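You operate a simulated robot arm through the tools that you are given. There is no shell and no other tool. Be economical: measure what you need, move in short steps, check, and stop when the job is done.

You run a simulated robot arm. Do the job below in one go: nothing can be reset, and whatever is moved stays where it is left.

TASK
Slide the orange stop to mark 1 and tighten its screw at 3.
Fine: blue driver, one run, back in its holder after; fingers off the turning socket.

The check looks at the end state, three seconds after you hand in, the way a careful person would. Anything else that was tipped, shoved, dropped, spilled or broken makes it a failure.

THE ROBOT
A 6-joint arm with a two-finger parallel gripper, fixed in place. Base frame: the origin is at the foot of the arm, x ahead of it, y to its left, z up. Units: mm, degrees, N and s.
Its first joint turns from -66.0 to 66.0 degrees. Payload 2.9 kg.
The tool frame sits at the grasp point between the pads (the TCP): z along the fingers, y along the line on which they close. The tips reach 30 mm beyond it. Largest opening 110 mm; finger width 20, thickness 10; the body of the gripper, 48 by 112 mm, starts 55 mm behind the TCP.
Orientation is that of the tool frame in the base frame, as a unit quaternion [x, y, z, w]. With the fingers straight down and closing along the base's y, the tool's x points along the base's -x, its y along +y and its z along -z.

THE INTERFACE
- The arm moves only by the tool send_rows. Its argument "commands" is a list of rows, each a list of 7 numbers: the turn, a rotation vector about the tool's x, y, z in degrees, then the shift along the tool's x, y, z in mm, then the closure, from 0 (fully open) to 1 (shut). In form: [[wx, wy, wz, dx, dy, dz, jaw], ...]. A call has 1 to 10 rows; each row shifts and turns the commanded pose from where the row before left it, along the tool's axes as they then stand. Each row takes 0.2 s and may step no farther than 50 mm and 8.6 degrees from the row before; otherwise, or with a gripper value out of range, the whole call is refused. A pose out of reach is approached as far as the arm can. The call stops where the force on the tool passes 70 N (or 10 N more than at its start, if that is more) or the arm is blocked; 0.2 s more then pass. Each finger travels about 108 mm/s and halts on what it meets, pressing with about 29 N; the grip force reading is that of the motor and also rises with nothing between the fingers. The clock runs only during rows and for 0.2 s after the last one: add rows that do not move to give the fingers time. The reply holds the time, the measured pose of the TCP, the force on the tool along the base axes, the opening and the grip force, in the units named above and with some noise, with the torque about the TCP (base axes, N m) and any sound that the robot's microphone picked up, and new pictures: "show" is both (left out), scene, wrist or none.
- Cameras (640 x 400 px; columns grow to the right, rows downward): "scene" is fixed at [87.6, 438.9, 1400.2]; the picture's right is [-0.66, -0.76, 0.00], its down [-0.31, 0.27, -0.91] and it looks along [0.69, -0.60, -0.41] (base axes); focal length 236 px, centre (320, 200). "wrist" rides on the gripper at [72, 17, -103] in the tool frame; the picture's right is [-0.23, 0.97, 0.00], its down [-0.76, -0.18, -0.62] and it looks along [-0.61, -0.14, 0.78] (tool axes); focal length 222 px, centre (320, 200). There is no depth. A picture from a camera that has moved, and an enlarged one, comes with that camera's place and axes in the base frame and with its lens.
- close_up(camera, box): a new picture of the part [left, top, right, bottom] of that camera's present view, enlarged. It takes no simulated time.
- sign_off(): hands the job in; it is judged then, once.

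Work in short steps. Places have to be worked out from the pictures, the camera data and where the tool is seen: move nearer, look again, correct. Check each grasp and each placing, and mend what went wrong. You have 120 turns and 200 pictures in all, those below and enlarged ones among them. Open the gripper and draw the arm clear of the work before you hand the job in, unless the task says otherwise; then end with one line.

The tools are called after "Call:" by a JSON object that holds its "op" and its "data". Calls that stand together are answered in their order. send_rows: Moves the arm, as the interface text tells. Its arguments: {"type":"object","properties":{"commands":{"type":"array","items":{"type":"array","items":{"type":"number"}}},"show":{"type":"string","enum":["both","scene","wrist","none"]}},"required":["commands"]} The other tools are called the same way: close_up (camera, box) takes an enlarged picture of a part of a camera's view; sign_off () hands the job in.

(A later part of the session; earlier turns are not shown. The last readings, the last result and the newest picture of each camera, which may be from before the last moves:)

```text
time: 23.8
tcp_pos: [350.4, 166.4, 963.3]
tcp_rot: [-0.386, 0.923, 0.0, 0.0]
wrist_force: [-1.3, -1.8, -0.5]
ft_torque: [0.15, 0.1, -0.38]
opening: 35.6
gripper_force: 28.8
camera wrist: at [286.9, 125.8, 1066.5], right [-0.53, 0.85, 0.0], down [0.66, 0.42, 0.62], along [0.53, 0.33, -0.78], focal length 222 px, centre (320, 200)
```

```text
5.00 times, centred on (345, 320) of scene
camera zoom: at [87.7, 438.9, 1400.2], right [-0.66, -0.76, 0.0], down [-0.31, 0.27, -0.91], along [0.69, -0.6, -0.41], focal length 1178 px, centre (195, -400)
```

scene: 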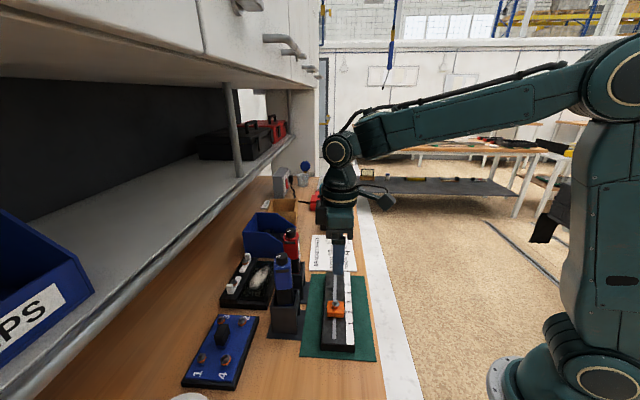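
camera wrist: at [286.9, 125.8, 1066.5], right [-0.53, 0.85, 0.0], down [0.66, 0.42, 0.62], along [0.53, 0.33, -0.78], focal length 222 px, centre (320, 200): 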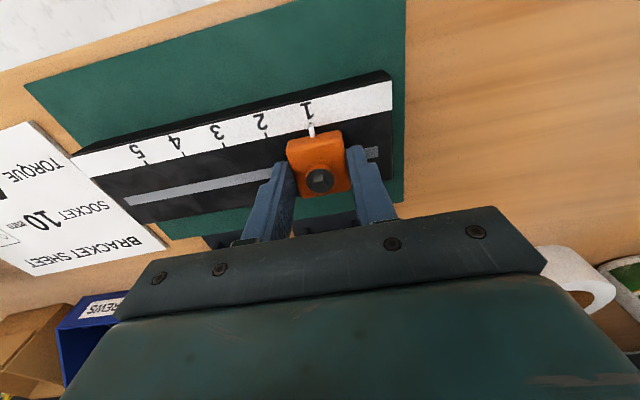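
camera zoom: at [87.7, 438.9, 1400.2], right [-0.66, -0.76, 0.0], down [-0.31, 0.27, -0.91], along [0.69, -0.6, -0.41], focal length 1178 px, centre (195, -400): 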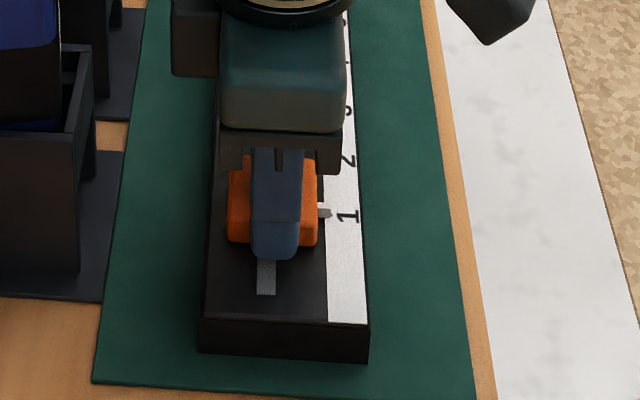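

The tab is at mark 1 within about a millimetre; I zoom harder to resolve it.

Call:
{"op": "close_up", "data": {"camera": "wrist", "box": [300, 112, 324, 142]}}

Call:
{"op": "close_up", "data": {"camera": "scene", "box": [365, 315, 389, 330]}}

Call:
{"op": "close_up", "data": {"camera": "scene", "box": [368, 314, 384, 332]}}

```text
13.33 times, centred on (312, 127) of wrist
camera zoom: at [286.9, 125.8, 1066.5], right [-0.53, 0.85, 0.0], down [0.66, 0.42, 0.62], along [0.53, 0.33, -0.78], focal length 2962 px, centre (427, 1173)
```

zoom: 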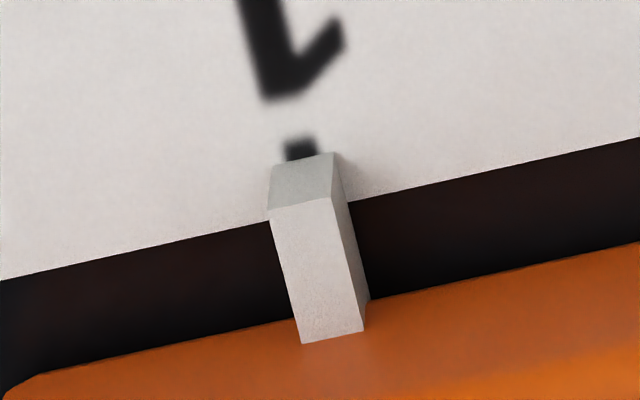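

```text
16.00 times, centred on (377, 322) of scene
camera zoom: at [87.7, 438.9, 1400.2], right [-0.66, -0.76, 0.0], down [-0.31, 0.27, -0.91], along [0.69, -0.6, -0.41], focal length 3770 px, centre (-592, -1760)
```

zoom: 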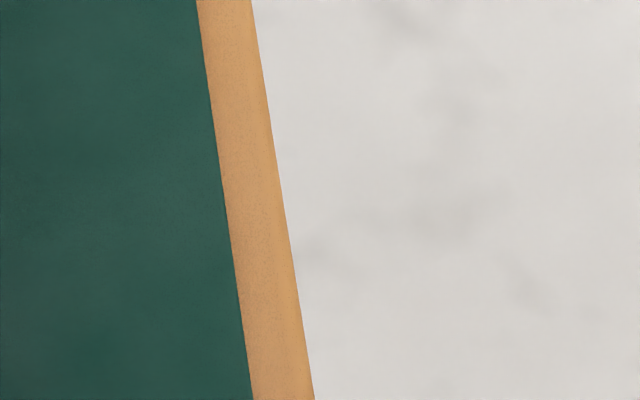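

```text
16.00 times, centred on (376, 323) of scene
camera zoom: at [87.7, 438.9, 1400.2], right [-0.66, -0.76, 0.0], down [-0.31, 0.27, -0.91], along [0.69, -0.6, -0.41], focal length 3770 px, centre (-576, -1768)
```

zoom: 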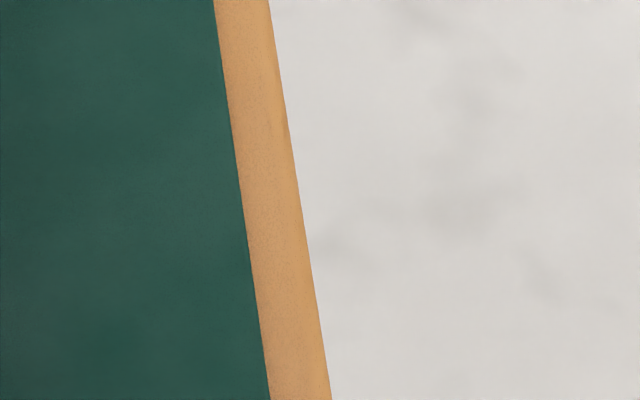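

The tab is right on tick 1. I open, rise straight up and check it stays.

Call:
{"op": "send_rows", "data": {"commands": [[0, 0, 0, 0, 0, 0, 0.6], [0, 0, 0, 0, 0, 0, 0.45], [0, 0, 0, 0, 0, 0, 0.3], [0, 0, 0, 0, 0, 0, 0.3], [0, 0, 0, 0, 0, -30, 0.3], [0, 0, 0, 0, 0, -40, 0.3], [0, 0, 0, 0, 0, -40, 0.3], [0, 0, 0, 0, 0, 0, 0.3]], "show": "wrist"}}

Call:
{"op": "close_up", "data": {"camera": "wrist", "box": [280, 50, 360, 130]}}

Call:
{"op": "close_up", "data": {"camera": "scene", "box": [315, 290, 375, 350]}}

```text
time: 25.6
tcp_pos: [349.9, 166.8, 1073.0]
tcp_rot: [-0.386, 0.922, 0.0, 0.001]
wrist_force: [0.0, 0.2, 0.3]
ft_torque: [0.0, 0.03, -0.01]
opening: 77.1
gripper_force: 0.1
camera wrist: at [287.7, 126.2, 1176.9], right [-0.53, 0.85, 0.0], down [0.66, 0.42, 0.62], along [0.53, 0.33, -0.78], focal length 222 px, centre (320, 200)
```

wrist: 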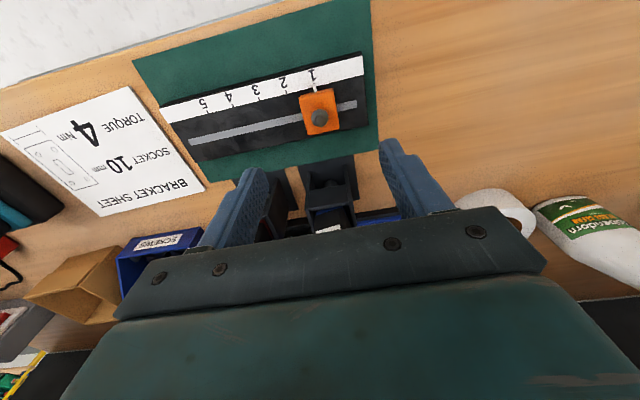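

```text
5.00 times, centred on (320, 90) of wrist
camera zoom: at [287.7, 126.2, 1176.9], right [-0.53, 0.85, 0.0], down [0.66, 0.42, 0.62], along [0.53, 0.33, -0.78], focal length 1111 px, centre (320, 750)
```

zoom: 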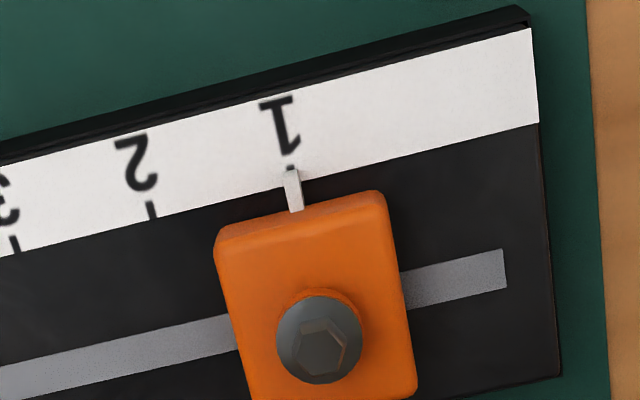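

```text
6.67 times, centred on (345, 320) of scene
camera zoom: at [87.6, 438.9, 1400.2], right [-0.66, -0.76, 0.0], down [-0.31, 0.27, -0.91], along [0.69, -0.6, -0.41], focal length 1571 px, centre (153, -600)
```

zoom: 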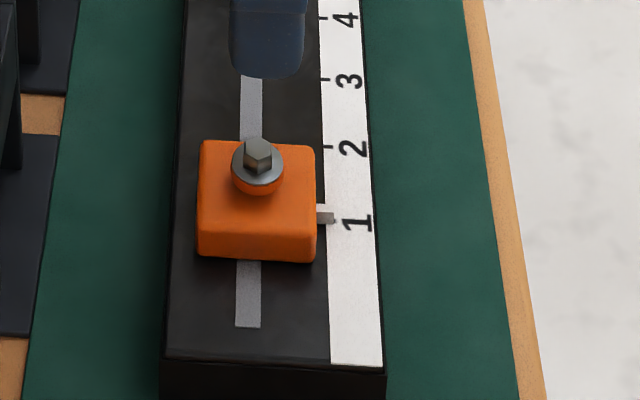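

Stop holds at mark 1; screw head at ≈(350.5, 165). Now I rise and go over the blue driver with the same heading, to grip its body.

Call:
{"op": "send_rows", "data": {"commands": [[0, 0, 0, 0, 0, -45, 0.3], [0, 0, 0, 0, 0, -45, 0.3], [0, 0, 0, -38, -4, 0, 0.4], [0, 0, 0, -38, -4, 0, 0.4], [0, 0, 0, -36.4, -3.5, 0, 0.4], [0, 0, 0, 0, 0, 0, 0.4]], "show": "wrist"}}

Call:
{"op": "close_up", "data": {"camera": "wrist", "box": [280, 60, 360, 160]}}

Call:
{"op": "close_up", "data": {"camera": "scene", "box": [260, 240, 315, 345]}}

```text
time: 27.0
tcp_pos: [438.3, 236.9, 1161.6]
tcp_rot: [-0.386, 0.922, 0.0, 0.001]
wrist_force: [0.3, 0.3, -0.3]
ft_torque: [-0.01, 0.01, 0.0]
opening: 66.1
gripper_force: 0.0
camera wrist: at [375.0, 196.8, 1265.5], right [-0.53, 0.85, 0.0], down [0.66, 0.42, 0.62], along [0.53, 0.33, -0.78], focal length 222 px, centre (320, 200)
```

wrist: 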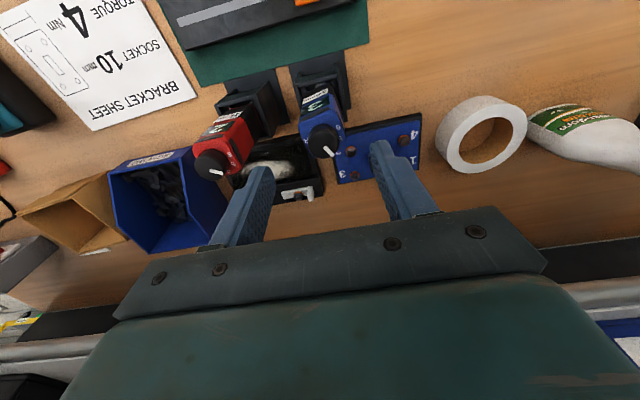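

```text
4.00 times, centred on (320, 110) of wrist
camera zoom: at [375.0, 196.8, 1265.5], right [-0.53, 0.85, 0.0], down [0.66, 0.42, 0.62], along [0.53, 0.33, -0.78], focal length 888 px, centre (320, 560)
```

zoom: 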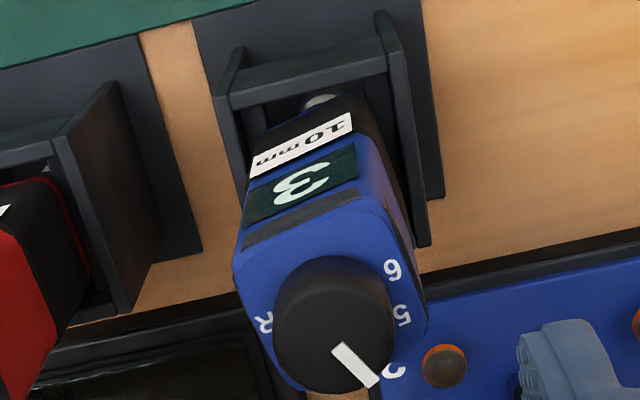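

```text
3.81 times, centred on (288, 292) of scene
camera zoom: at [87.7, 439.0, 1400.2], right [-0.66, -0.76, 0.0], down [-0.31, 0.27, -0.91], along [0.69, -0.6, -0.41], focal length 898 px, centre (444, -152)
```

zoom: 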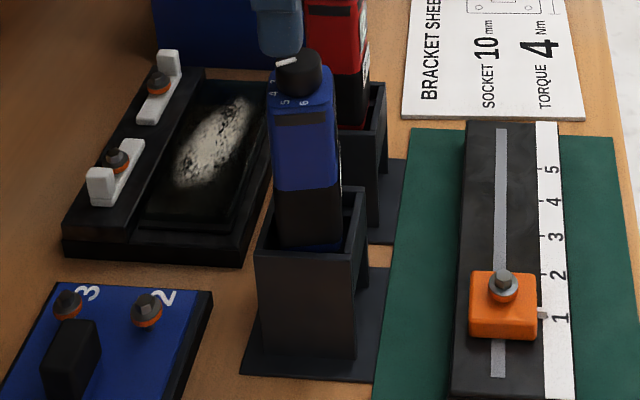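

The knob centre is (437, 238.3). I centre and descend to TCP z≈1053 around the body.

Call:
{"op": "send_rows", "data": {"commands": [[0, 0, 0, 0, 1.7, 30, 0.4], [0, 0, 0, 0, 0, 30, 0.4], [0, 0, 0, 0, 0, 30, 0.4], [0, 0, 0, 0, 0, 18, 0.4], [0, 0, 0, 0, 0, 0, 0.4]], "show": "wrist"}}

Call:
{"op": "close_up", "data": {"camera": "scene", "box": [250, 200, 330, 340]}}

Call:
{"op": "close_up", "data": {"camera": "wrist", "box": [220, 110, 420, 250]}}

```text
time: 28.2
tcp_pos: [436.0, 238.6, 1054.2]
tcp_rot: [-0.386, 0.923, 0.001, 0.0]
wrist_force: [0.4, 0.1, -0.8]
ft_torque: [-0.02, 0.05, -0.01]
opening: 65.9
gripper_force: 0.1
camera wrist: at [373.1, 198.8, 1157.6], right [-0.53, 0.85, 0.0], down [0.66, 0.42, 0.62], along [0.53, 0.33, -0.78], focal length 222 px, centre (320, 200)
```

wrist: 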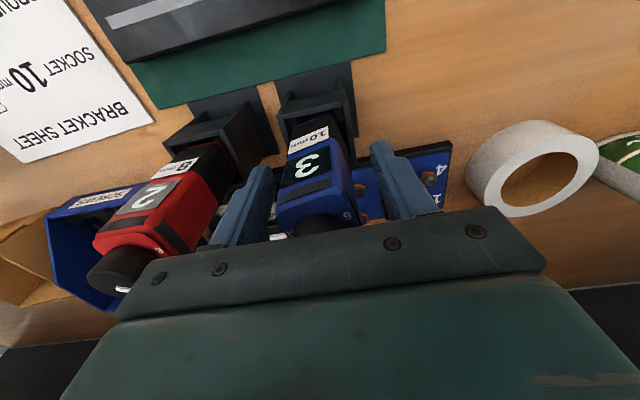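

```text
2.86 times, centred on (290, 270) of scene
camera zoom: at [87.6, 438.9, 1400.2], right [-0.66, -0.76, 0.0], down [-0.31, 0.27, -0.91], along [0.69, -0.6, -0.41], focal length 673 px, centre (406, 0)
```

zoom: 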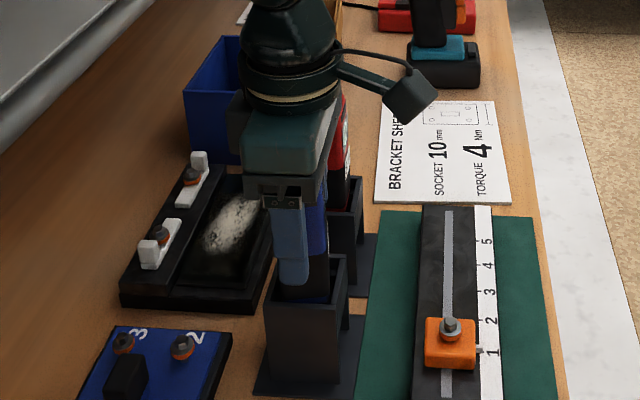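

```text
2.86 times, centred on (320, 180) of wrist
camera zoom: at [373.1, 198.8, 1157.6], right [-0.53, 0.85, 0.0], down [0.66, 0.42, 0.62], along [0.53, 0.33, -0.78], focal length 635 px, centre (320, 257)
```

zoom: 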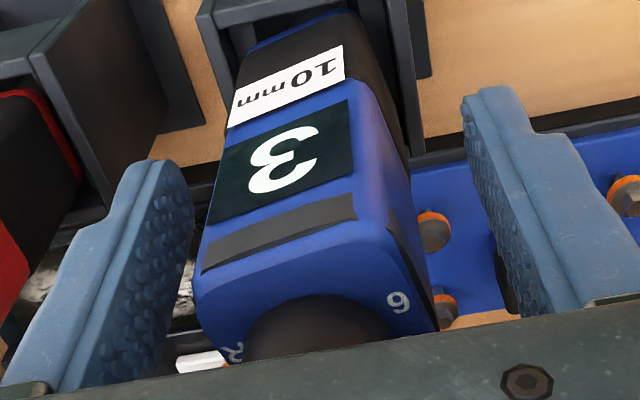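

Fingers flank the body above the holder and below the knob. I close on the body.

Call:
{"op": "send_rows", "data": {"commands": [[0, 0, 0, 0, 0, 0, 0.55], [0, 0, 0, 0, 0, 0, 0.7], [0, 0, 0, 0, 0, 0, 0.8], [0, 0, 0, 0, 0, 0, 0.8], [0, 0, 0, 0, 0, 0, 0.8]], "show": "wrist"}}

Call:
{"op": "close_up", "data": {"camera": "wrist", "box": [220, 90, 420, 250]}}

```text
time: 29.4
tcp_pos: [436.0, 238.8, 1054.6]
tcp_rot: [-0.385, 0.923, 0.001, 0.0]
wrist_force: [3.1, -3.2, 1.8]
ft_torque: [-0.35, -0.15, 0.13]
opening: 39.7
gripper_force: 28.4
camera wrist: at [373.3, 198.6, 1158.0], right [-0.53, 0.85, 0.0], down [0.66, 0.42, 0.62], along [0.53, 0.33, -0.78], focal length 222 px, centre (320, 200)
```

wrist: 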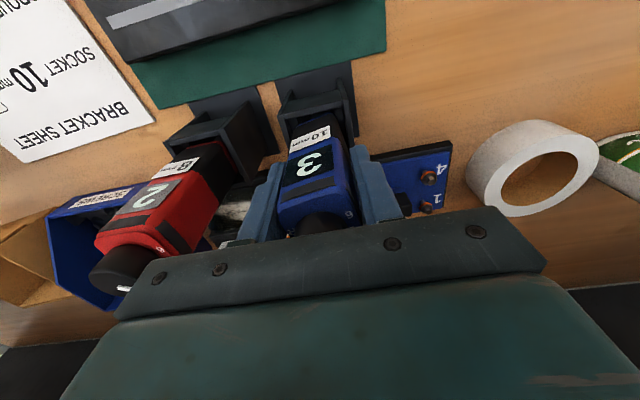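

```text
2.50 times, centred on (320, 170) of wrist
camera zoom: at [373.3, 198.6, 1158.0], right [-0.53, 0.85, 0.0], down [0.66, 0.42, 0.62], along [0.53, 0.33, -0.78], focal length 555 px, centre (320, 275)
```

zoom: 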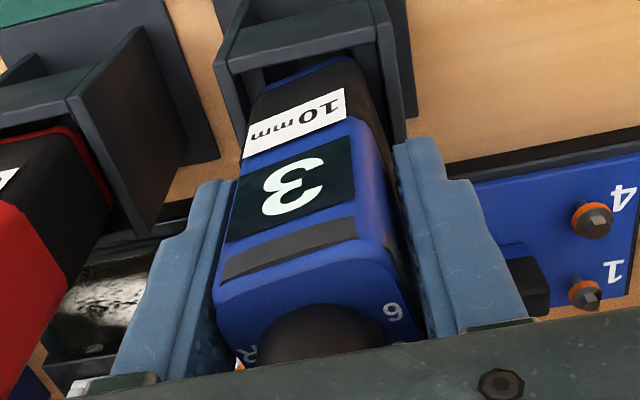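

Body gripped squarely at 39.7 mm. I lift slowly straight up.

Call:
{"op": "send_rows", "data": {"commands": [[0, 0, 0, 0, 0, -6, 0.8], [0, 0, 0, 0, 0, -12, 0.8], [0, 0, 0, 0, 0, -15, 0.8], [0, 0, 0, 0, 0, -15, 0.8], [0, 0, 0, 0, 0, -15, 0.8], [0, 0, 0, 0, 0, -15, 0.8], [0, 0, 0, 0, 0, -15, 0.8], [0, 0, 0, 0, 0, -15, 0.8], [0, 0, 0, 0, 0, 0, 0.8]]}}

Call:
{"op": "close_up", "data": {"camera": "scene", "box": [250, 180, 330, 340]}}

```text
time: 31.4
tcp_pos: [435.6, 240.2, 1164.4]
tcp_rot: [-0.386, 0.923, 0.0, 0.0]
wrist_force: [-0.5, -0.2, -4.2]
ft_torque: [-0.03, -0.01, 0.0]
opening: 39.0
gripper_force: 28.7
camera wrist: at [373.0, 198.4, 1267.1], right [-0.53, 0.85, 0.0], down [0.66, 0.42, 0.62], along [0.53, 0.33, -0.78], focal length 222 px, centre (320, 200)
```

scene: 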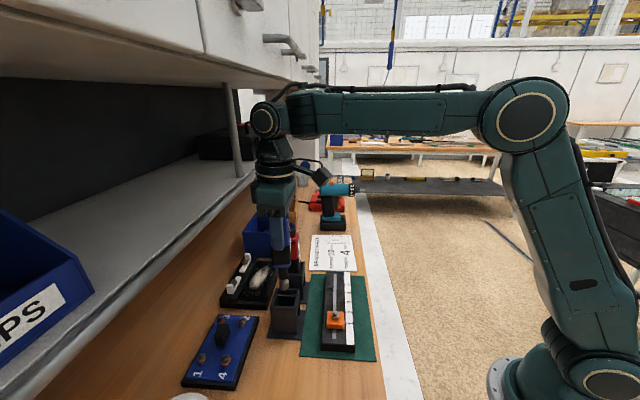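
wrist: 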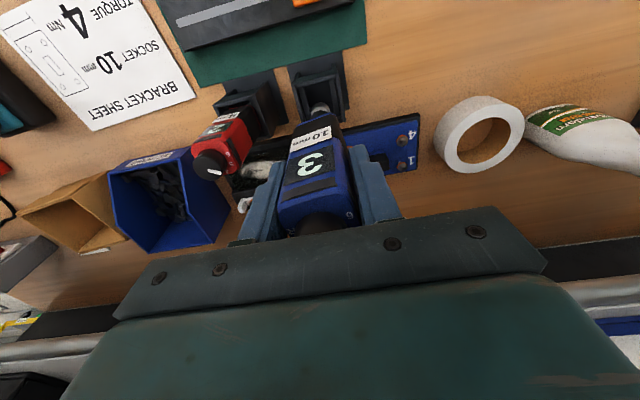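

```text
2.50 times, centred on (290, 260) of scene
camera zoom: at [87.7, 439.0, 1400.2], right [-0.66, -0.76, 0.0], down [-0.31, 0.27, -0.91], along [0.69, -0.6, -0.41], focal length 589 px, centre (395, 50)
```

zoom: 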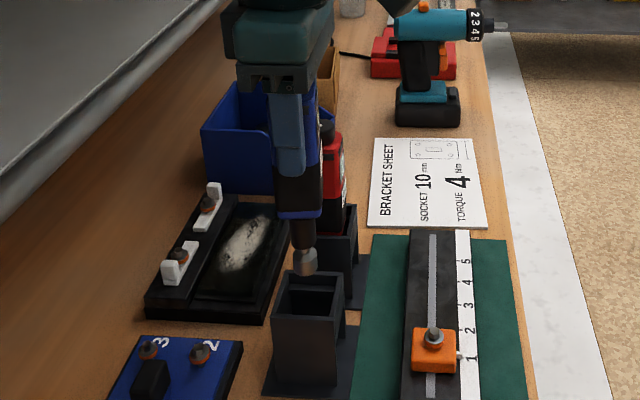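

Driver lifted clear; weight ≈4 N on the wrist. I zoom on the socket to locate its axis relative to the TCP.

Call:
{"op": "close_up", "data": {"camera": "wrist", "box": [290, 80, 350, 130]}}

Call:
{"op": "close_up", "data": {"camera": "scene", "box": [262, 235, 306, 300]}}

```text
8.00 times, centred on (320, 105) of wrist
camera zoom: at [373.0, 198.4, 1267.1], right [-0.53, 0.85, 0.0], down [0.66, 0.42, 0.62], along [0.53, 0.33, -0.78], focal length 1777 px, centre (320, 960)
```

zoom: 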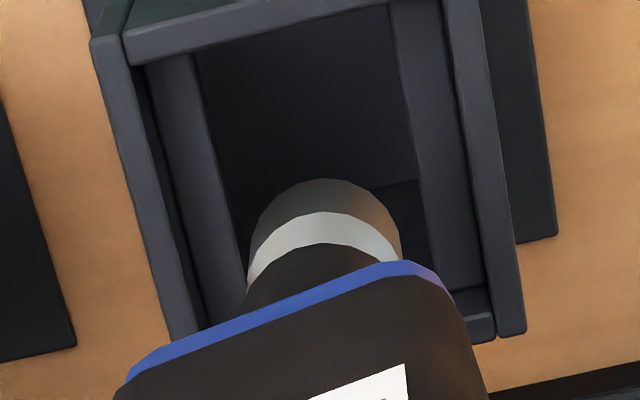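

```text
6.15 times, centred on (284, 268) of scene
camera zoom: at [87.7, 439.0, 1400.2], right [-0.66, -0.76, 0.0], down [-0.31, 0.27, -0.91], along [0.69, -0.6, -0.41], focal length 1450 px, centre (542, -215)
```

zoom: 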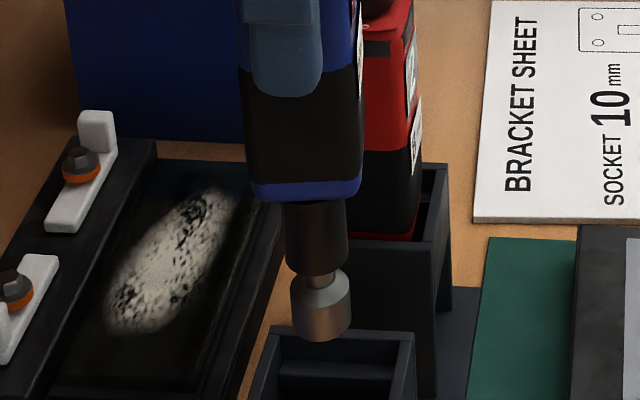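

Socket tip is at ≈(437.7, 239.6, 1008) for TCP (435.6, 240.2, 1164): 157 mm below. I carry it over the screw and stop ~25 mm above it.

Call:
{"op": "send_rows", "data": {"commands": [[0, 0, 0, 0, 0, -15, 0.8], [0, 0, 0, 19, 1.5, 0, 0.8], [0, 0, 0, 25, 2, 0, 0.8], [0, 0, 0, 25, 2, 0, 0.8], [0, 0, 0, 25, 2, 0, 0.8], [0, 0, 0, 20, 1.2, 0, 0.8], [0, 0, 0, 0, 0, 20, 0.8], [0, 0, 0, 0, 0, 25, 0.8], [0, 0, 0, 0, 0, 0, 0.8], [0, 0, 0, 0, 0, 0, 0.8]]}}

Call:
{"op": "close_up", "data": {"camera": "scene", "box": [300, 250, 370, 340]}}

Call:
{"op": "close_up", "data": {"camera": "wrist", "box": [280, 60, 360, 130]}}

```text
time: 33.6
tcp_pos: [349.7, 163.0, 1132.4]
tcp_rot: [-0.386, 0.923, 0.0, 0.0]
wrist_force: [-0.2, -0.2, -5.1]
ft_torque: [-0.01, 0.01, 0.02]
opening: 38.5
gripper_force: 28.7
camera wrist: at [286.9, 123.4, 1236.0], right [-0.53, 0.85, 0.0], down [0.66, 0.42, 0.62], along [0.53, 0.33, -0.78], focal length 222 px, centre (320, 200)
```

scene: 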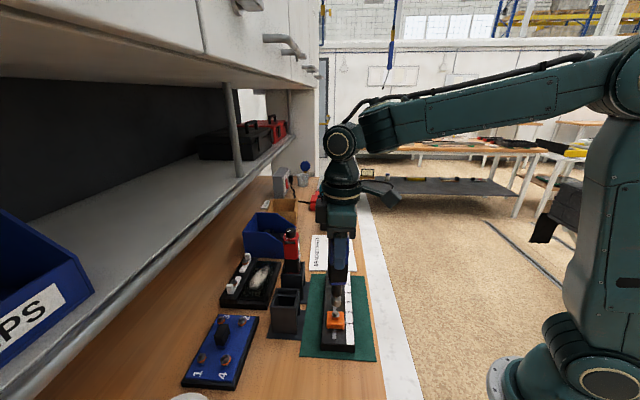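
wrist: 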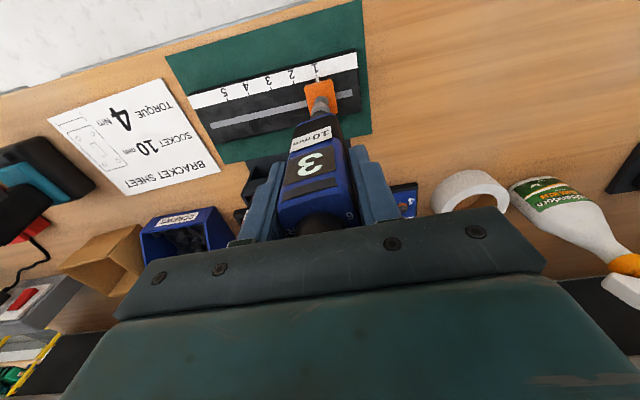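

```text
4.44 times, centred on (335, 295) of scene
camera zoom: at [87.7, 439.0, 1400.2], right [-0.66, -0.76, 0.0], down [-0.31, 0.27, -0.91], along [0.69, -0.6, -0.41], focal length 1047 px, centre (253, -222)
```

zoom: 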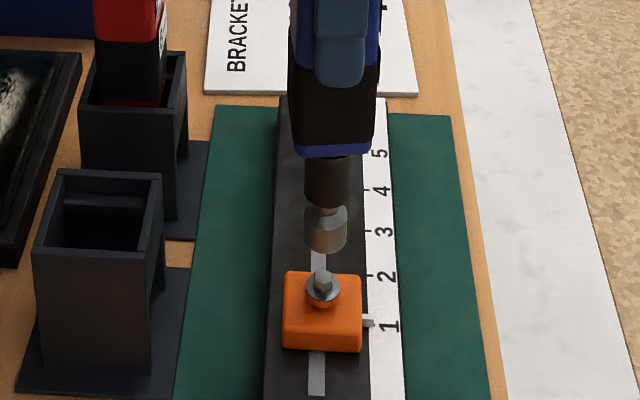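

```text
5.71 times, centred on (320, 95) of wrist
camera zoom: at [286.9, 123.4, 1236.0], right [-0.53, 0.85, 0.0], down [0.66, 0.42, 0.62], along [0.53, 0.33, -0.78], focal length 1269 px, centre (320, 800)
```

zoom: 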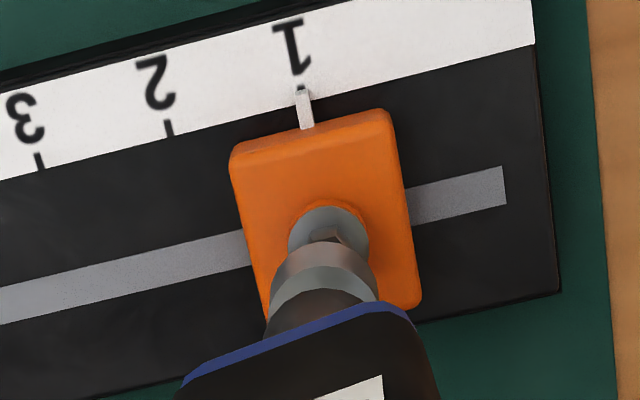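

The socket needs ≈(+0.8, +1.5) mm to sit over the screw. I correct and lower 12 mm, then look again.

Call:
{"op": "send_rows", "data": {"commands": [[0, 0, 0, -1.7, 0.5, 0, 0.8], [0, 0, 0, 0, 0, 12, 0.8], [0, 0, 0, 0, 0, 0, 0.8], [0, 0, 0, 0, 0, 0, 0.8]], "show": "none"}}

Call:
{"op": "close_up", "data": {"camera": "scene", "box": [315, 280, 355, 330]}}

Call:
{"op": "close_up", "data": {"camera": "wrist", "box": [295, 70, 345, 130]}}

```text
time: 34.6
tcp_pos: [350.6, 165.4, 1120.6]
tcp_rot: [-0.386, 0.923, 0.001, 0.0]
wrist_force: [-0.3, 1.1, -4.4]
ft_torque: [-0.03, 0.0, 0.03]
opening: 38.9
gripper_force: 28.5
```

```text
8.00 times, centred on (335, 305) of scene
camera zoom: at [87.7, 439.0, 1400.2], right [-0.66, -0.76, 0.0], down [-0.31, 0.27, -0.91], along [0.69, -0.6, -0.41], focal length 1885 px, centre (200, -640)
```

zoom: 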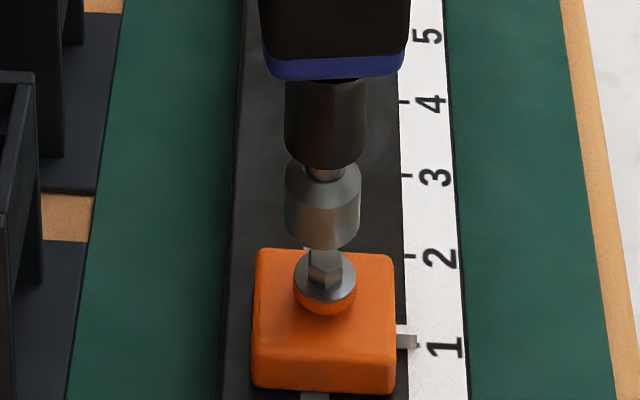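

```text
6.67 times, centred on (320, 100) of wrist
camera zoom: at [287.8, 124.9, 1224.1], right [-0.53, 0.85, 0.0], down [0.66, 0.42, 0.62], along [0.53, 0.33, -0.78], focal length 1481 px, centre (320, 867)
```

zoom: 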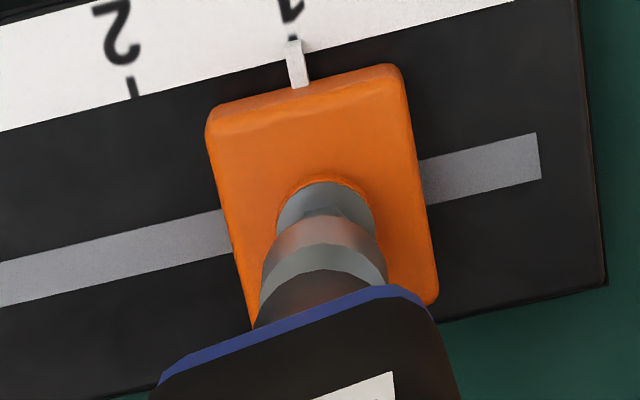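

Socket is over the screw within ~0.7 mm. A small correction, then I lower in 2 mm rows to touch the head.

Call:
{"op": "send_rows", "data": {"commands": [[0, 0, 0, 0.4, 0.3, 2, 0.8], [0, 0, 0, 0, 0, 2, 0.8], [0, 0, 0, 0, 0, 2, 0.8], [0, 0, 0, 0, 0, 2, 0.8], [0, 0, 0, 0, 0, 2, 0.8], [0, 0, 0, 0, 0, 2, 0.8], [0, 0, 0, 0, 0, 0, 0.8]], "show": "none"}}

Call:
{"op": "close_up", "data": {"camera": "scene", "box": [315, 280, 355, 330]}}

Call:
{"op": "close_up", "data": {"camera": "wrist", "box": [295, 70, 345, 130]}}

```text
time: 36.2
tcp_pos: [350.3, 164.7, 1110.1]
tcp_rot: [-0.385, 0.923, 0.0, 0.0]
wrist_force: [-0.2, 0.5, -4.2]
ft_torque: [0.0, 0.02, 0.0]
opening: 38.6
gripper_force: 28.7
```

```text
8.00 times, centred on (335, 305) of scene
camera zoom: at [87.7, 439.0, 1400.2], right [-0.66, -0.76, 0.0], down [-0.31, 0.27, -0.91], along [0.69, -0.6, -0.41], focal length 1885 px, centre (200, -640)
```

zoom: 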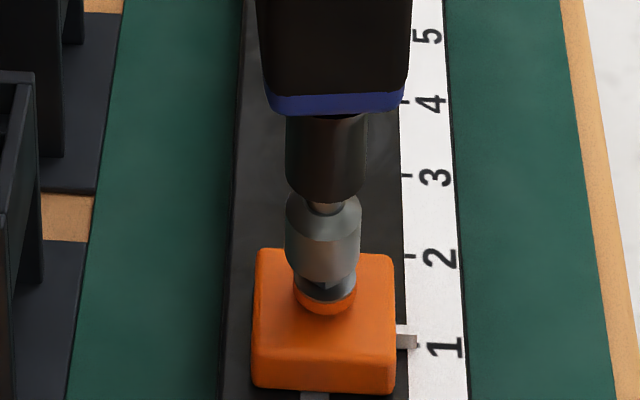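

```text
6.67 times, centred on (320, 100) of wrist
camera zoom: at [287.2, 124.8, 1212.5], right [-0.53, 0.85, 0.0], down [0.66, 0.42, 0.62], along [0.53, 0.33, -0.78], focal length 1481 px, centre (320, 867)
```

zoom: 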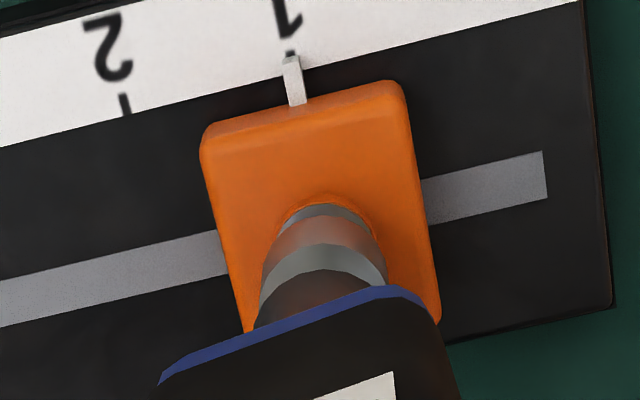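

Nearly centred, no contact yet. Small correction and on down in 2 mm rows until the force rises.

Call:
{"op": "send_rows", "data": {"commands": [[0, 0, 0, 0.4, 0.6, 0, 0.8], [0, 0, 0, 0, 0, 2, 0.8], [0, 0, 0, 0, 0, 2, 0.8], [0, 0, 0, 0, 0, 1, 0.8], [0, 0, 0, 0, 0, 0, 0.8]], "show": "none"}}

Call:
{"op": "close_up", "data": {"camera": "scene", "box": [315, 280, 355, 330]}}

```text
time: 37.4
tcp_pos: [348.7, 163.9, 1104.6]
tcp_rot: [-0.385, 0.923, 0.0, 0.0]
wrist_force: [0.2, -0.8, -5.4]
ft_torque: [0.0, 0.01, 0.01]
opening: 38.6
gripper_force: 29.1
```

```text
8.00 times, centred on (335, 305) of scene
camera zoom: at [87.7, 439.0, 1400.2], right [-0.66, -0.76, 0.0], down [-0.31, 0.27, -0.91], along [0.69, -0.6, -0.41], focal length 1885 px, centre (200, -640)
```

zoom: 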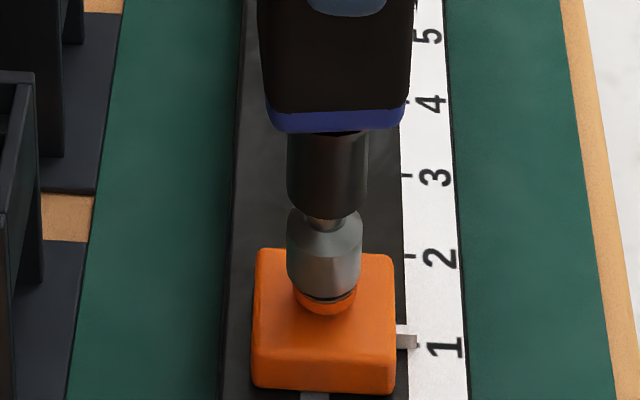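

Socket is coming over the hex without contact force. Continue in 1 mm rows, watching force and sound.

Call:
{"op": "send_rows", "data": {"commands": [[0, 0, 0, 0, 0, 1, 0.8], [0, 0, 0, 0, 0, 1, 0.8], [0, 0, 0, 0, 0, 1, 0.8], [0, 0, 0, 0, 0, 0, 0.8]], "show": "none"}}

Call:
{"op": "close_up", "data": {"camera": "scene", "box": [315, 270, 355, 330]}}

Call:
{"op": "close_up", "data": {"camera": "wrist", "box": [295, 70, 345, 130]}}

```text
time: 38.4
tcp_pos: [348.6, 165.8, 1102.8]
tcp_rot: [-0.385, 0.923, 0.0, 0.0]
wrist_force: [0.1, -0.8, 0.8]
ft_torque: [-0.1, 0.14, 0.02]
opening: 38.3
gripper_force: 29.0
```

```text
6.67 times, centred on (335, 300) of scene
camera zoom: at [87.6, 438.9, 1400.2], right [-0.66, -0.76, 0.0], down [-0.31, 0.27, -0.91], along [0.69, -0.6, -0.41], focal length 1571 px, centre (220, -467)
```

zoom: 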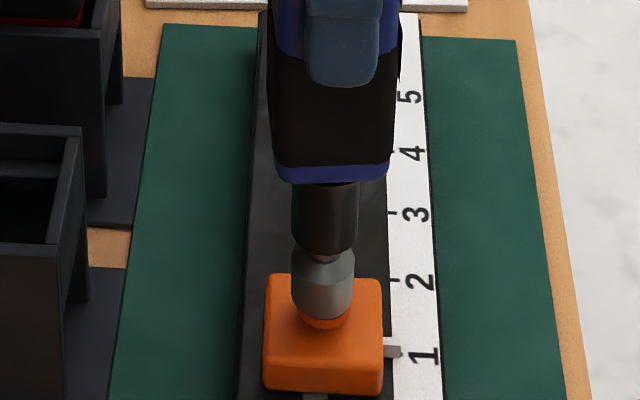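

```text
6.67 times, centred on (320, 100) of wrist
camera zoom: at [286.4, 125.1, 1204.7], right [-0.53, 0.85, 0.0], down [0.66, 0.42, 0.62], along [0.53, 0.33, -0.78], focal length 1481 px, centre (320, 867)
```

zoom: 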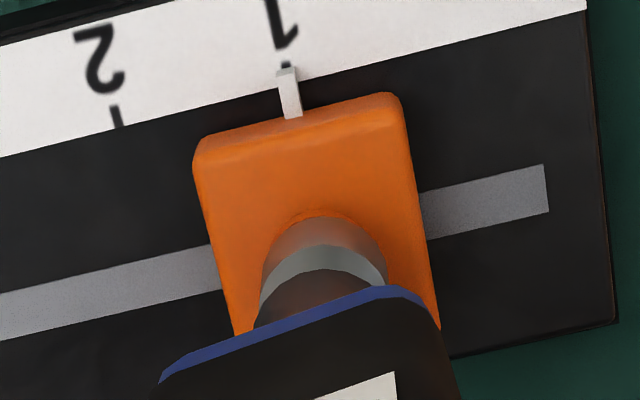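

Light contact now (~5 N). I press down slowly in 1 mm rows, listening for the driver.

Call:
{"op": "send_rows", "data": {"commands": [[0, 0, 0, 0, 0, 1, 0.8], [0, 0, 0, 0, 0, 1, 0.8], [0, 0, 0, 0, 0, 0, 0.8]], "show": "wrist"}}

```text
time: 39.2
tcp_pos: [349.6, 166.4, 1099.5]
tcp_rot: [-0.386, 0.922, 0.0, 0.0]
wrist_force: [-0.6, -0.3, 1.6]
ft_torque: [-0.08, 0.1, 0.01]
opening: 38.4
gripper_force: 28.8
camera wrist: at [286.4, 125.1, 1202.7], right [-0.53, 0.85, 0.0], down [0.66, 0.42, 0.62], along [0.53, 0.33, -0.78], focal length 222 px, centre (320, 200)
```

wrist: 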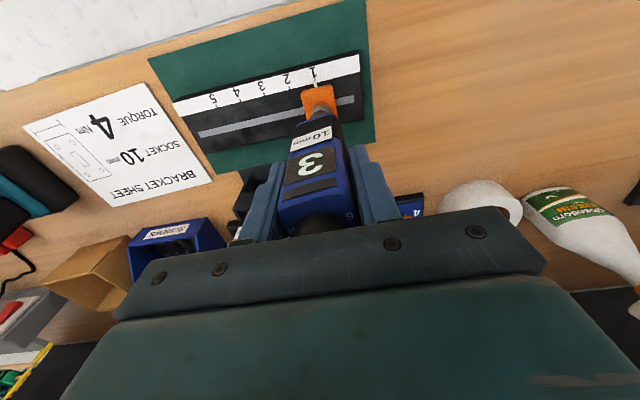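

Force stays near 6 N while descending: a sprung nose, it seems. I push further by 2 mm.

Call:
{"op": "send_rows", "data": {"commands": [[0, 0, 0, 0, 0, 1, 0.8], [0, 0, 0, 0, 0, 1, 0.8], [0, 0, 0, 0, 0, 0, 0.8]], "show": "none"}}

Call:
{"op": "close_up", "data": {"camera": "scene", "box": [305, 220, 365, 330]}}

Call:
{"op": "close_up", "data": {"camera": "wrist", "box": [270, 70, 370, 240]}}

```text
time: 40.0
tcp_pos: [349.7, 166.7, 1097.1]
tcp_rot: [-0.386, 0.922, 0.0, 0.0]
wrist_force: [0.5, 0.5, -0.1]
ft_torque: [0.07, -0.1, 0.01]
opening: 38.6
gripper_force: 28.7
```

```text
3.64 times, centred on (335, 275) of scene
camera zoom: at [87.7, 438.9, 1400.2], right [-0.66, -0.76, 0.0], down [-0.31, 0.27, -0.91], along [0.69, -0.6, -0.41], focal length 857 px, centre (266, -73)
```

zoom: 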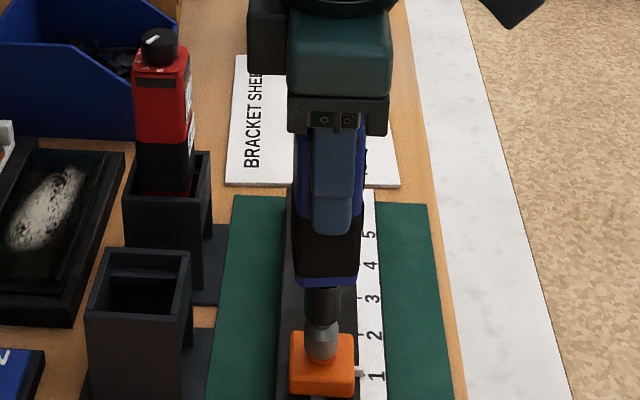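

```text
2.35 times, centred on (320, 155) of wrist
camera zoom: at [286.5, 125.2, 1200.7], right [-0.53, 0.85, 0.0], down [0.66, 0.42, 0.62], along [0.53, 0.33, -0.78], focal length 523 px, centre (320, 306)
```

zoom: 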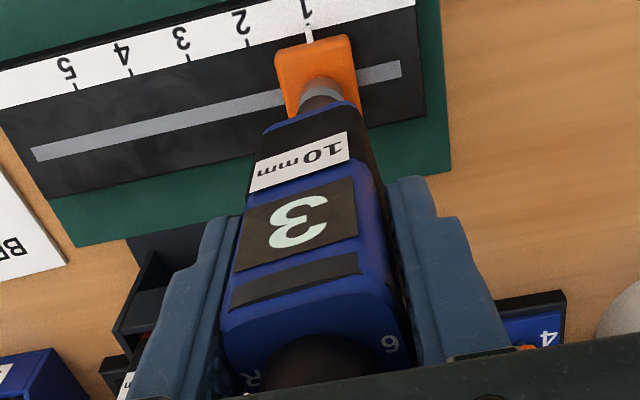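

No slip in the grip; the nose is still moving in. Keep pressing gently.

Call:
{"op": "send_rows", "data": {"commands": [[0, 0, 0, 0, 0, 1, 0.8], [0, 0, 0, 0, 0, 1, 0.8], [0, 0, 0, 0, 0, 0, 0.8]], "show": "none"}}

Call:
{"op": "close_up", "data": {"camera": "scene", "box": [315, 270, 355, 330]}}

```text
time: 40.8
tcp_pos: [349.7, 165.9, 1095.5]
tcp_rot: [-0.386, 0.922, 0.001, -0.001]
wrist_force: [0.9, 0.5, 2.4]
ft_torque: [0.14, -0.15, 0.03]
opening: 38.1
gripper_force: 28.8
```

```text
6.67 times, centred on (335, 300) of scene
camera zoom: at [87.7, 439.0, 1400.2], right [-0.66, -0.76, 0.0], down [-0.31, 0.27, -0.91], along [0.69, -0.6, -0.41], focal length 1571 px, centre (220, -467)
```

zoom: 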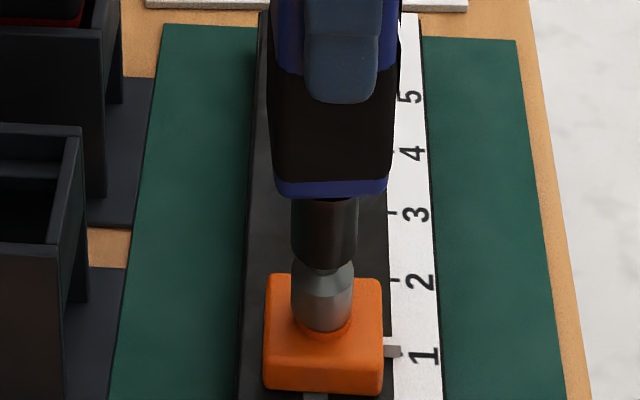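

Socket keeps seating over the head. Press on 2 mm more.

Call:
{"op": "send_rows", "data": {"commands": [[0, 0, 0, 0, 0, 1, 0.8], [0, 0, 0, 0, 0, 1, 0.8], [0, 0, 0, 0, 0, 0, 0.8]], "show": "none"}}

Call:
{"op": "close_up", "data": {"camera": "scene", "box": [315, 270, 355, 330]}}

Call:
{"op": "close_up", "data": {"camera": "wrist", "box": [270, 70, 370, 240]}}

```text
time: 41.6
tcp_pos: [350.3, 165.0, 1093.1]
tcp_rot: [-0.386, 0.922, 0.0, 0.001]
wrist_force: [0.4, 2.4, 2.2]
ft_torque: [0.33, -0.11, -0.02]
opening: 38.2
gripper_force: 29.7
```

```text
6.67 times, centred on (335, 300) of scene
camera zoom: at [87.6, 439.0, 1400.2], right [-0.66, -0.76, 0.0], down [-0.31, 0.27, -0.91], along [0.69, -0.6, -0.41], focal length 1571 px, centre (220, -467)
```

zoom: 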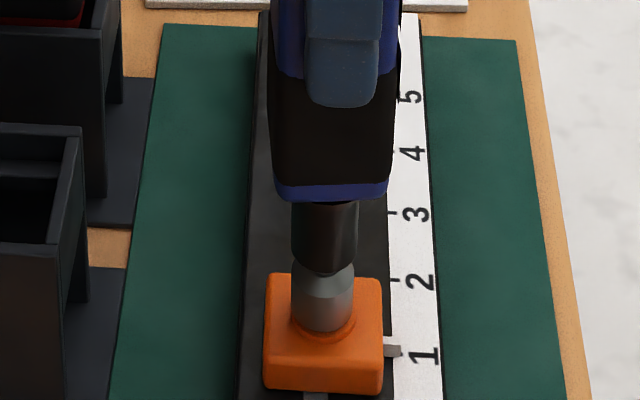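

```text
2.35 times, centred on (320, 155) of wrist
camera zoom: at [286.6, 124.8, 1196.7], right [-0.53, 0.85, 0.0], down [0.66, 0.42, 0.62], along [0.53, 0.33, -0.78], focal length 523 px, centre (320, 306)
```

zoom: 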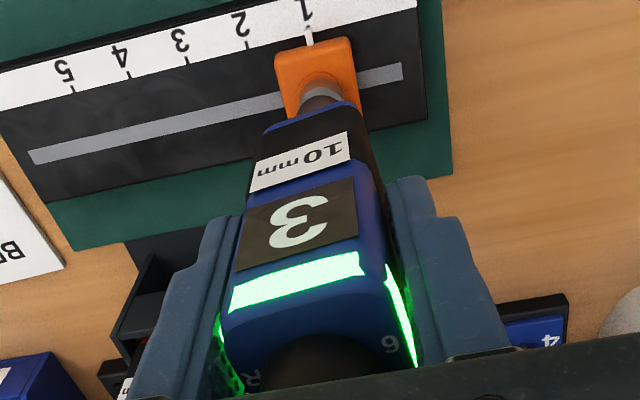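

The band lit green: it is running or done. I hold still and watch.

Call:
{"op": "send_rows", "data": {"commands": [[0, 0, 0, 0, 0, 0, 0.8], [0, 0, 0, 0, 0, 0, 0.8], [0, 0, 0, 0, 0, 0, 0.8]], "show": "none"}}

Call:
{"op": "close_up", "data": {"camera": "wrist", "box": [270, 70, 370, 240]}}

```text
time: 42.4
tcp_pos: [351.3, 165.2, 1092.8]
tcp_rot: [-0.386, 0.923, 0.0, 0.0]
wrist_force: [1.2, 1.7, 1.4]
ft_torque: [0.17, -0.14, 0.02]
opening: 38.5
gripper_force: 29.3
```

```text
2.35 times, centred on (320, 155) of wrist
camera zoom: at [286.6, 124.8, 1196.7], right [-0.53, 0.85, 0.0], down [0.66, 0.42, 0.62], along [0.53, 0.33, -0.78], focal length 523 px, centre (320, 306)
```

zoom: 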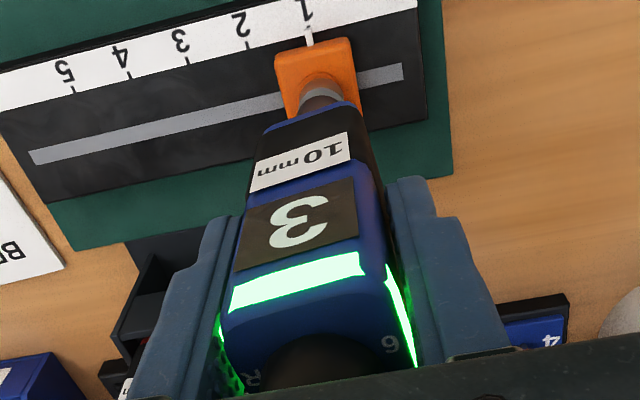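

Still green and no sound yet. I wait another second and a half to see whether it changes.

Call:
{"op": "send_rows", "data": {"commands": [[0, 0, 0, 0, 0, 0, 0.8], [0, 0, 0, 0, 0, 0, 0.8], [0, 0, 0, 0, 0, 0, 0.8], [0, 0, 0, 0, 0, 0, 0.8], [0, 0, 0, 0, 0, 0, 0.8], [0, 0, 0, 0, 0, 0, 0.8], [0, 0, 0, 0, 0, 0, 0.8]], "show": "none"}}

Call:
{"op": "close_up", "data": {"camera": "wrist", "box": [270, 70, 370, 240]}}

Call:
{"op": "close_up", "data": {"camera": "scene", "box": [315, 270, 355, 330]}}

```text
time: 44.0
tcp_pos: [349.4, 165.1, 1094.2]
tcp_rot: [-0.386, 0.923, 0.001, -0.001]
wrist_force: [-0.5, 0.6, 1.7]
ft_torque: [0.01, 0.02, 0.01]
opening: 38.1
gripper_force: 28.4
```

```text
2.35 times, centred on (320, 155) of wrist
camera zoom: at [286.5, 124.7, 1196.7], right [-0.53, 0.85, 0.0], down [0.66, 0.42, 0.62], along [0.53, 0.33, -0.78], focal length 523 px, centre (320, 306)
```

zoom: 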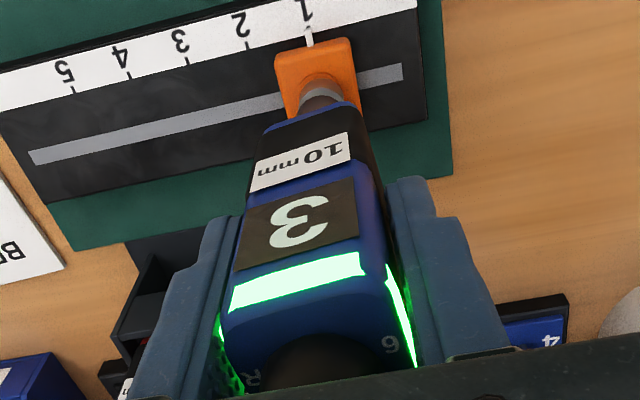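

```text
6.67 times, centred on (335, 300) of scene
camera zoom: at [87.6, 438.9, 1400.2], right [-0.66, -0.76, 0.0], down [-0.31, 0.27, -0.91], along [0.69, -0.6, -0.41], focal length 1571 px, centre (220, -467)
```

zoom: 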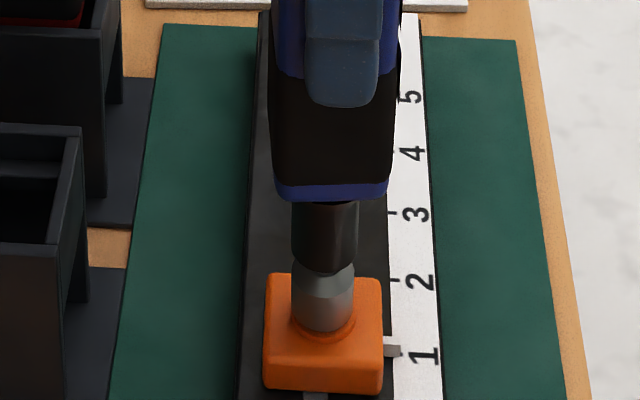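

Steady green, only ~6 N of push. To be sure the switch is fully made, I press 2 mm more without lifting, and listen.

Call:
{"op": "send_rows", "data": {"commands": [[0, 0, 0, 0, 0, 1, 0.8], [0, 0, 0, 0, 0, 1, 0.8], [0, 0, 0, 0, 0, 0, 0.8], [0, 0, 0, 0, 0, 0, 0.8], [0, 0, 0, 0, 0, 0, 0.8]], "show": "none"}}

Call:
{"op": "close_up", "data": {"camera": "wrist", "box": [270, 70, 370, 240]}}

Call:
{"op": "close_up", "data": {"camera": "scene", "box": [315, 270, 355, 330]}}

```text
time: 45.2
tcp_pos: [349.7, 165.5, 1091.2]
tcp_rot: [-0.385, 0.923, 0.0, 0.0]
wrist_force: [-0.8, -1.6, 3.9]
ft_torque: [-0.19, 0.05, -0.01]
opening: 38.1
gripper_force: 29.3
```

```text
2.35 times, centred on (320, 155) of wrist
camera zoom: at [286.4, 124.9, 1194.6], right [-0.53, 0.85, 0.0], down [0.66, 0.42, 0.62], along [0.53, 0.33, -0.78], focal length 523 px, centre (320, 306)
```

zoom: 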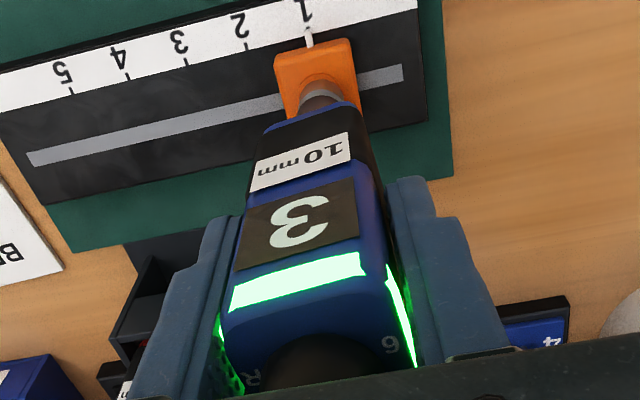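

```text
6.67 times, centred on (335, 300) of scene
camera zoom: at [87.6, 438.9, 1400.2], right [-0.66, -0.76, 0.0], down [-0.31, 0.27, -0.91], along [0.69, -0.6, -0.41], focal length 1571 px, centre (220, -467)
```

zoom: 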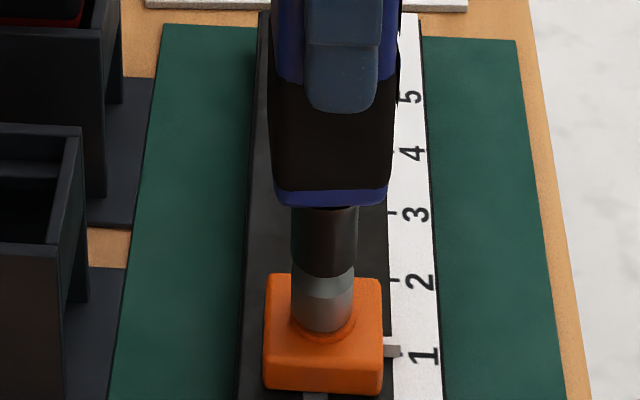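

Nothing more happens; the head sank ~7 mm during the press and green came at the end, so the run is done. I lift off gently and inspect the screw.

Call:
{"op": "send_rows", "data": {"commands": [[0, 0, 0, 0, 0, -4, 0.8], [0, 0, 0, 0, 0, -8, 0.8], [0, 0, 0, 0, 0, -10, 0.8], [0, 0, 0, 0, 0, -15, 0.8], [0, 0, 0, 0, 0, 0, 0.8]], "show": "none"}}

Call:
{"op": "close_up", "data": {"camera": "scene", "box": [315, 260, 365, 335]}}

Call:
{"op": "close_up", "data": {"camera": "wrist", "box": [270, 60, 370, 240]}}

Call:
{"op": "close_up", "data": {"camera": "wrist", "box": [295, 60, 345, 120]}}

```text
time: 46.4
tcp_pos: [349.8, 164.9, 1129.1]
tcp_rot: [-0.386, 0.923, 0.0, 0.0]
wrist_force: [0.3, 0.5, -4.5]
ft_torque: [0.04, 0.04, 0.01]
opening: 38.0
gripper_force: 28.9
```

```text
5.33 times, centred on (340, 298) of scene
camera zoom: at [87.7, 439.0, 1400.2], right [-0.66, -0.76, 0.0], down [-0.31, 0.27, -0.91], along [0.69, -0.6, -0.41], focal length 1256 px, centre (213, -320)
```

zoom: 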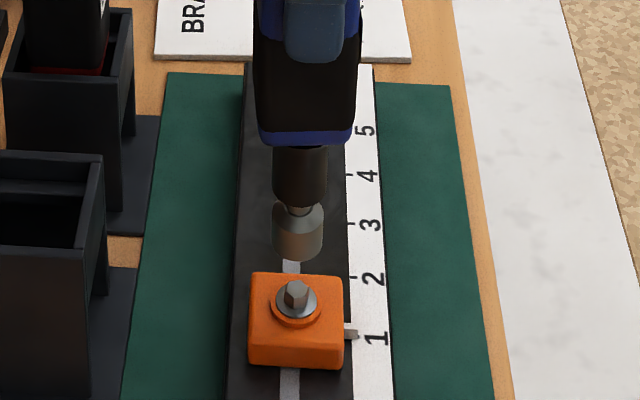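

```text
2.22 times, centred on (320, 150) of wrist
camera zoom: at [286.5, 124.8, 1231.6], right [-0.53, 0.85, 0.0], down [0.66, 0.42, 0.62], along [0.53, 0.33, -0.78], focal length 494 px, centre (320, 311)
```

zoom: 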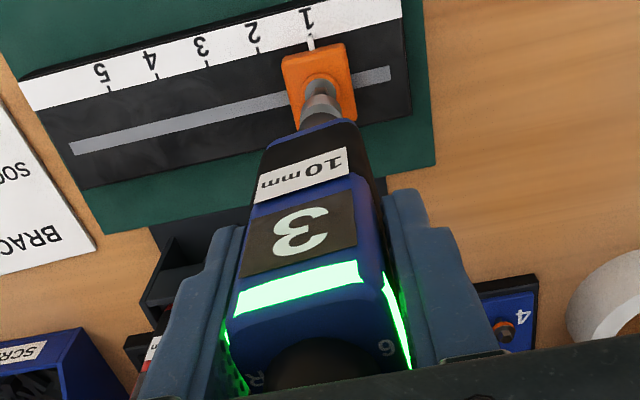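

```text
6.67 times, centred on (320, 90) of wrist
camera zoom: at [286.5, 124.8, 1231.6], right [-0.53, 0.85, 0.0], down [0.66, 0.42, 0.62], along [0.53, 0.33, -0.78], focal length 1481 px, centre (320, 933)
```

zoom: 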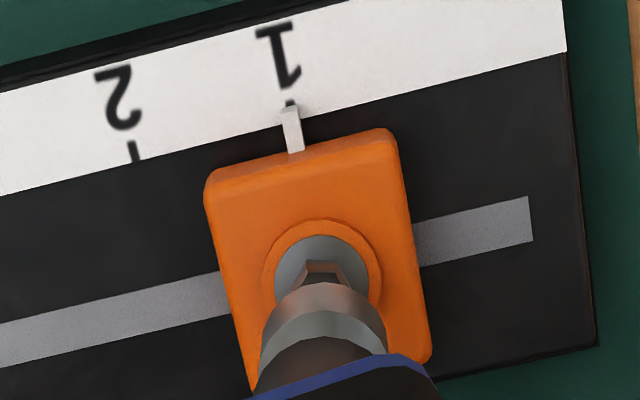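

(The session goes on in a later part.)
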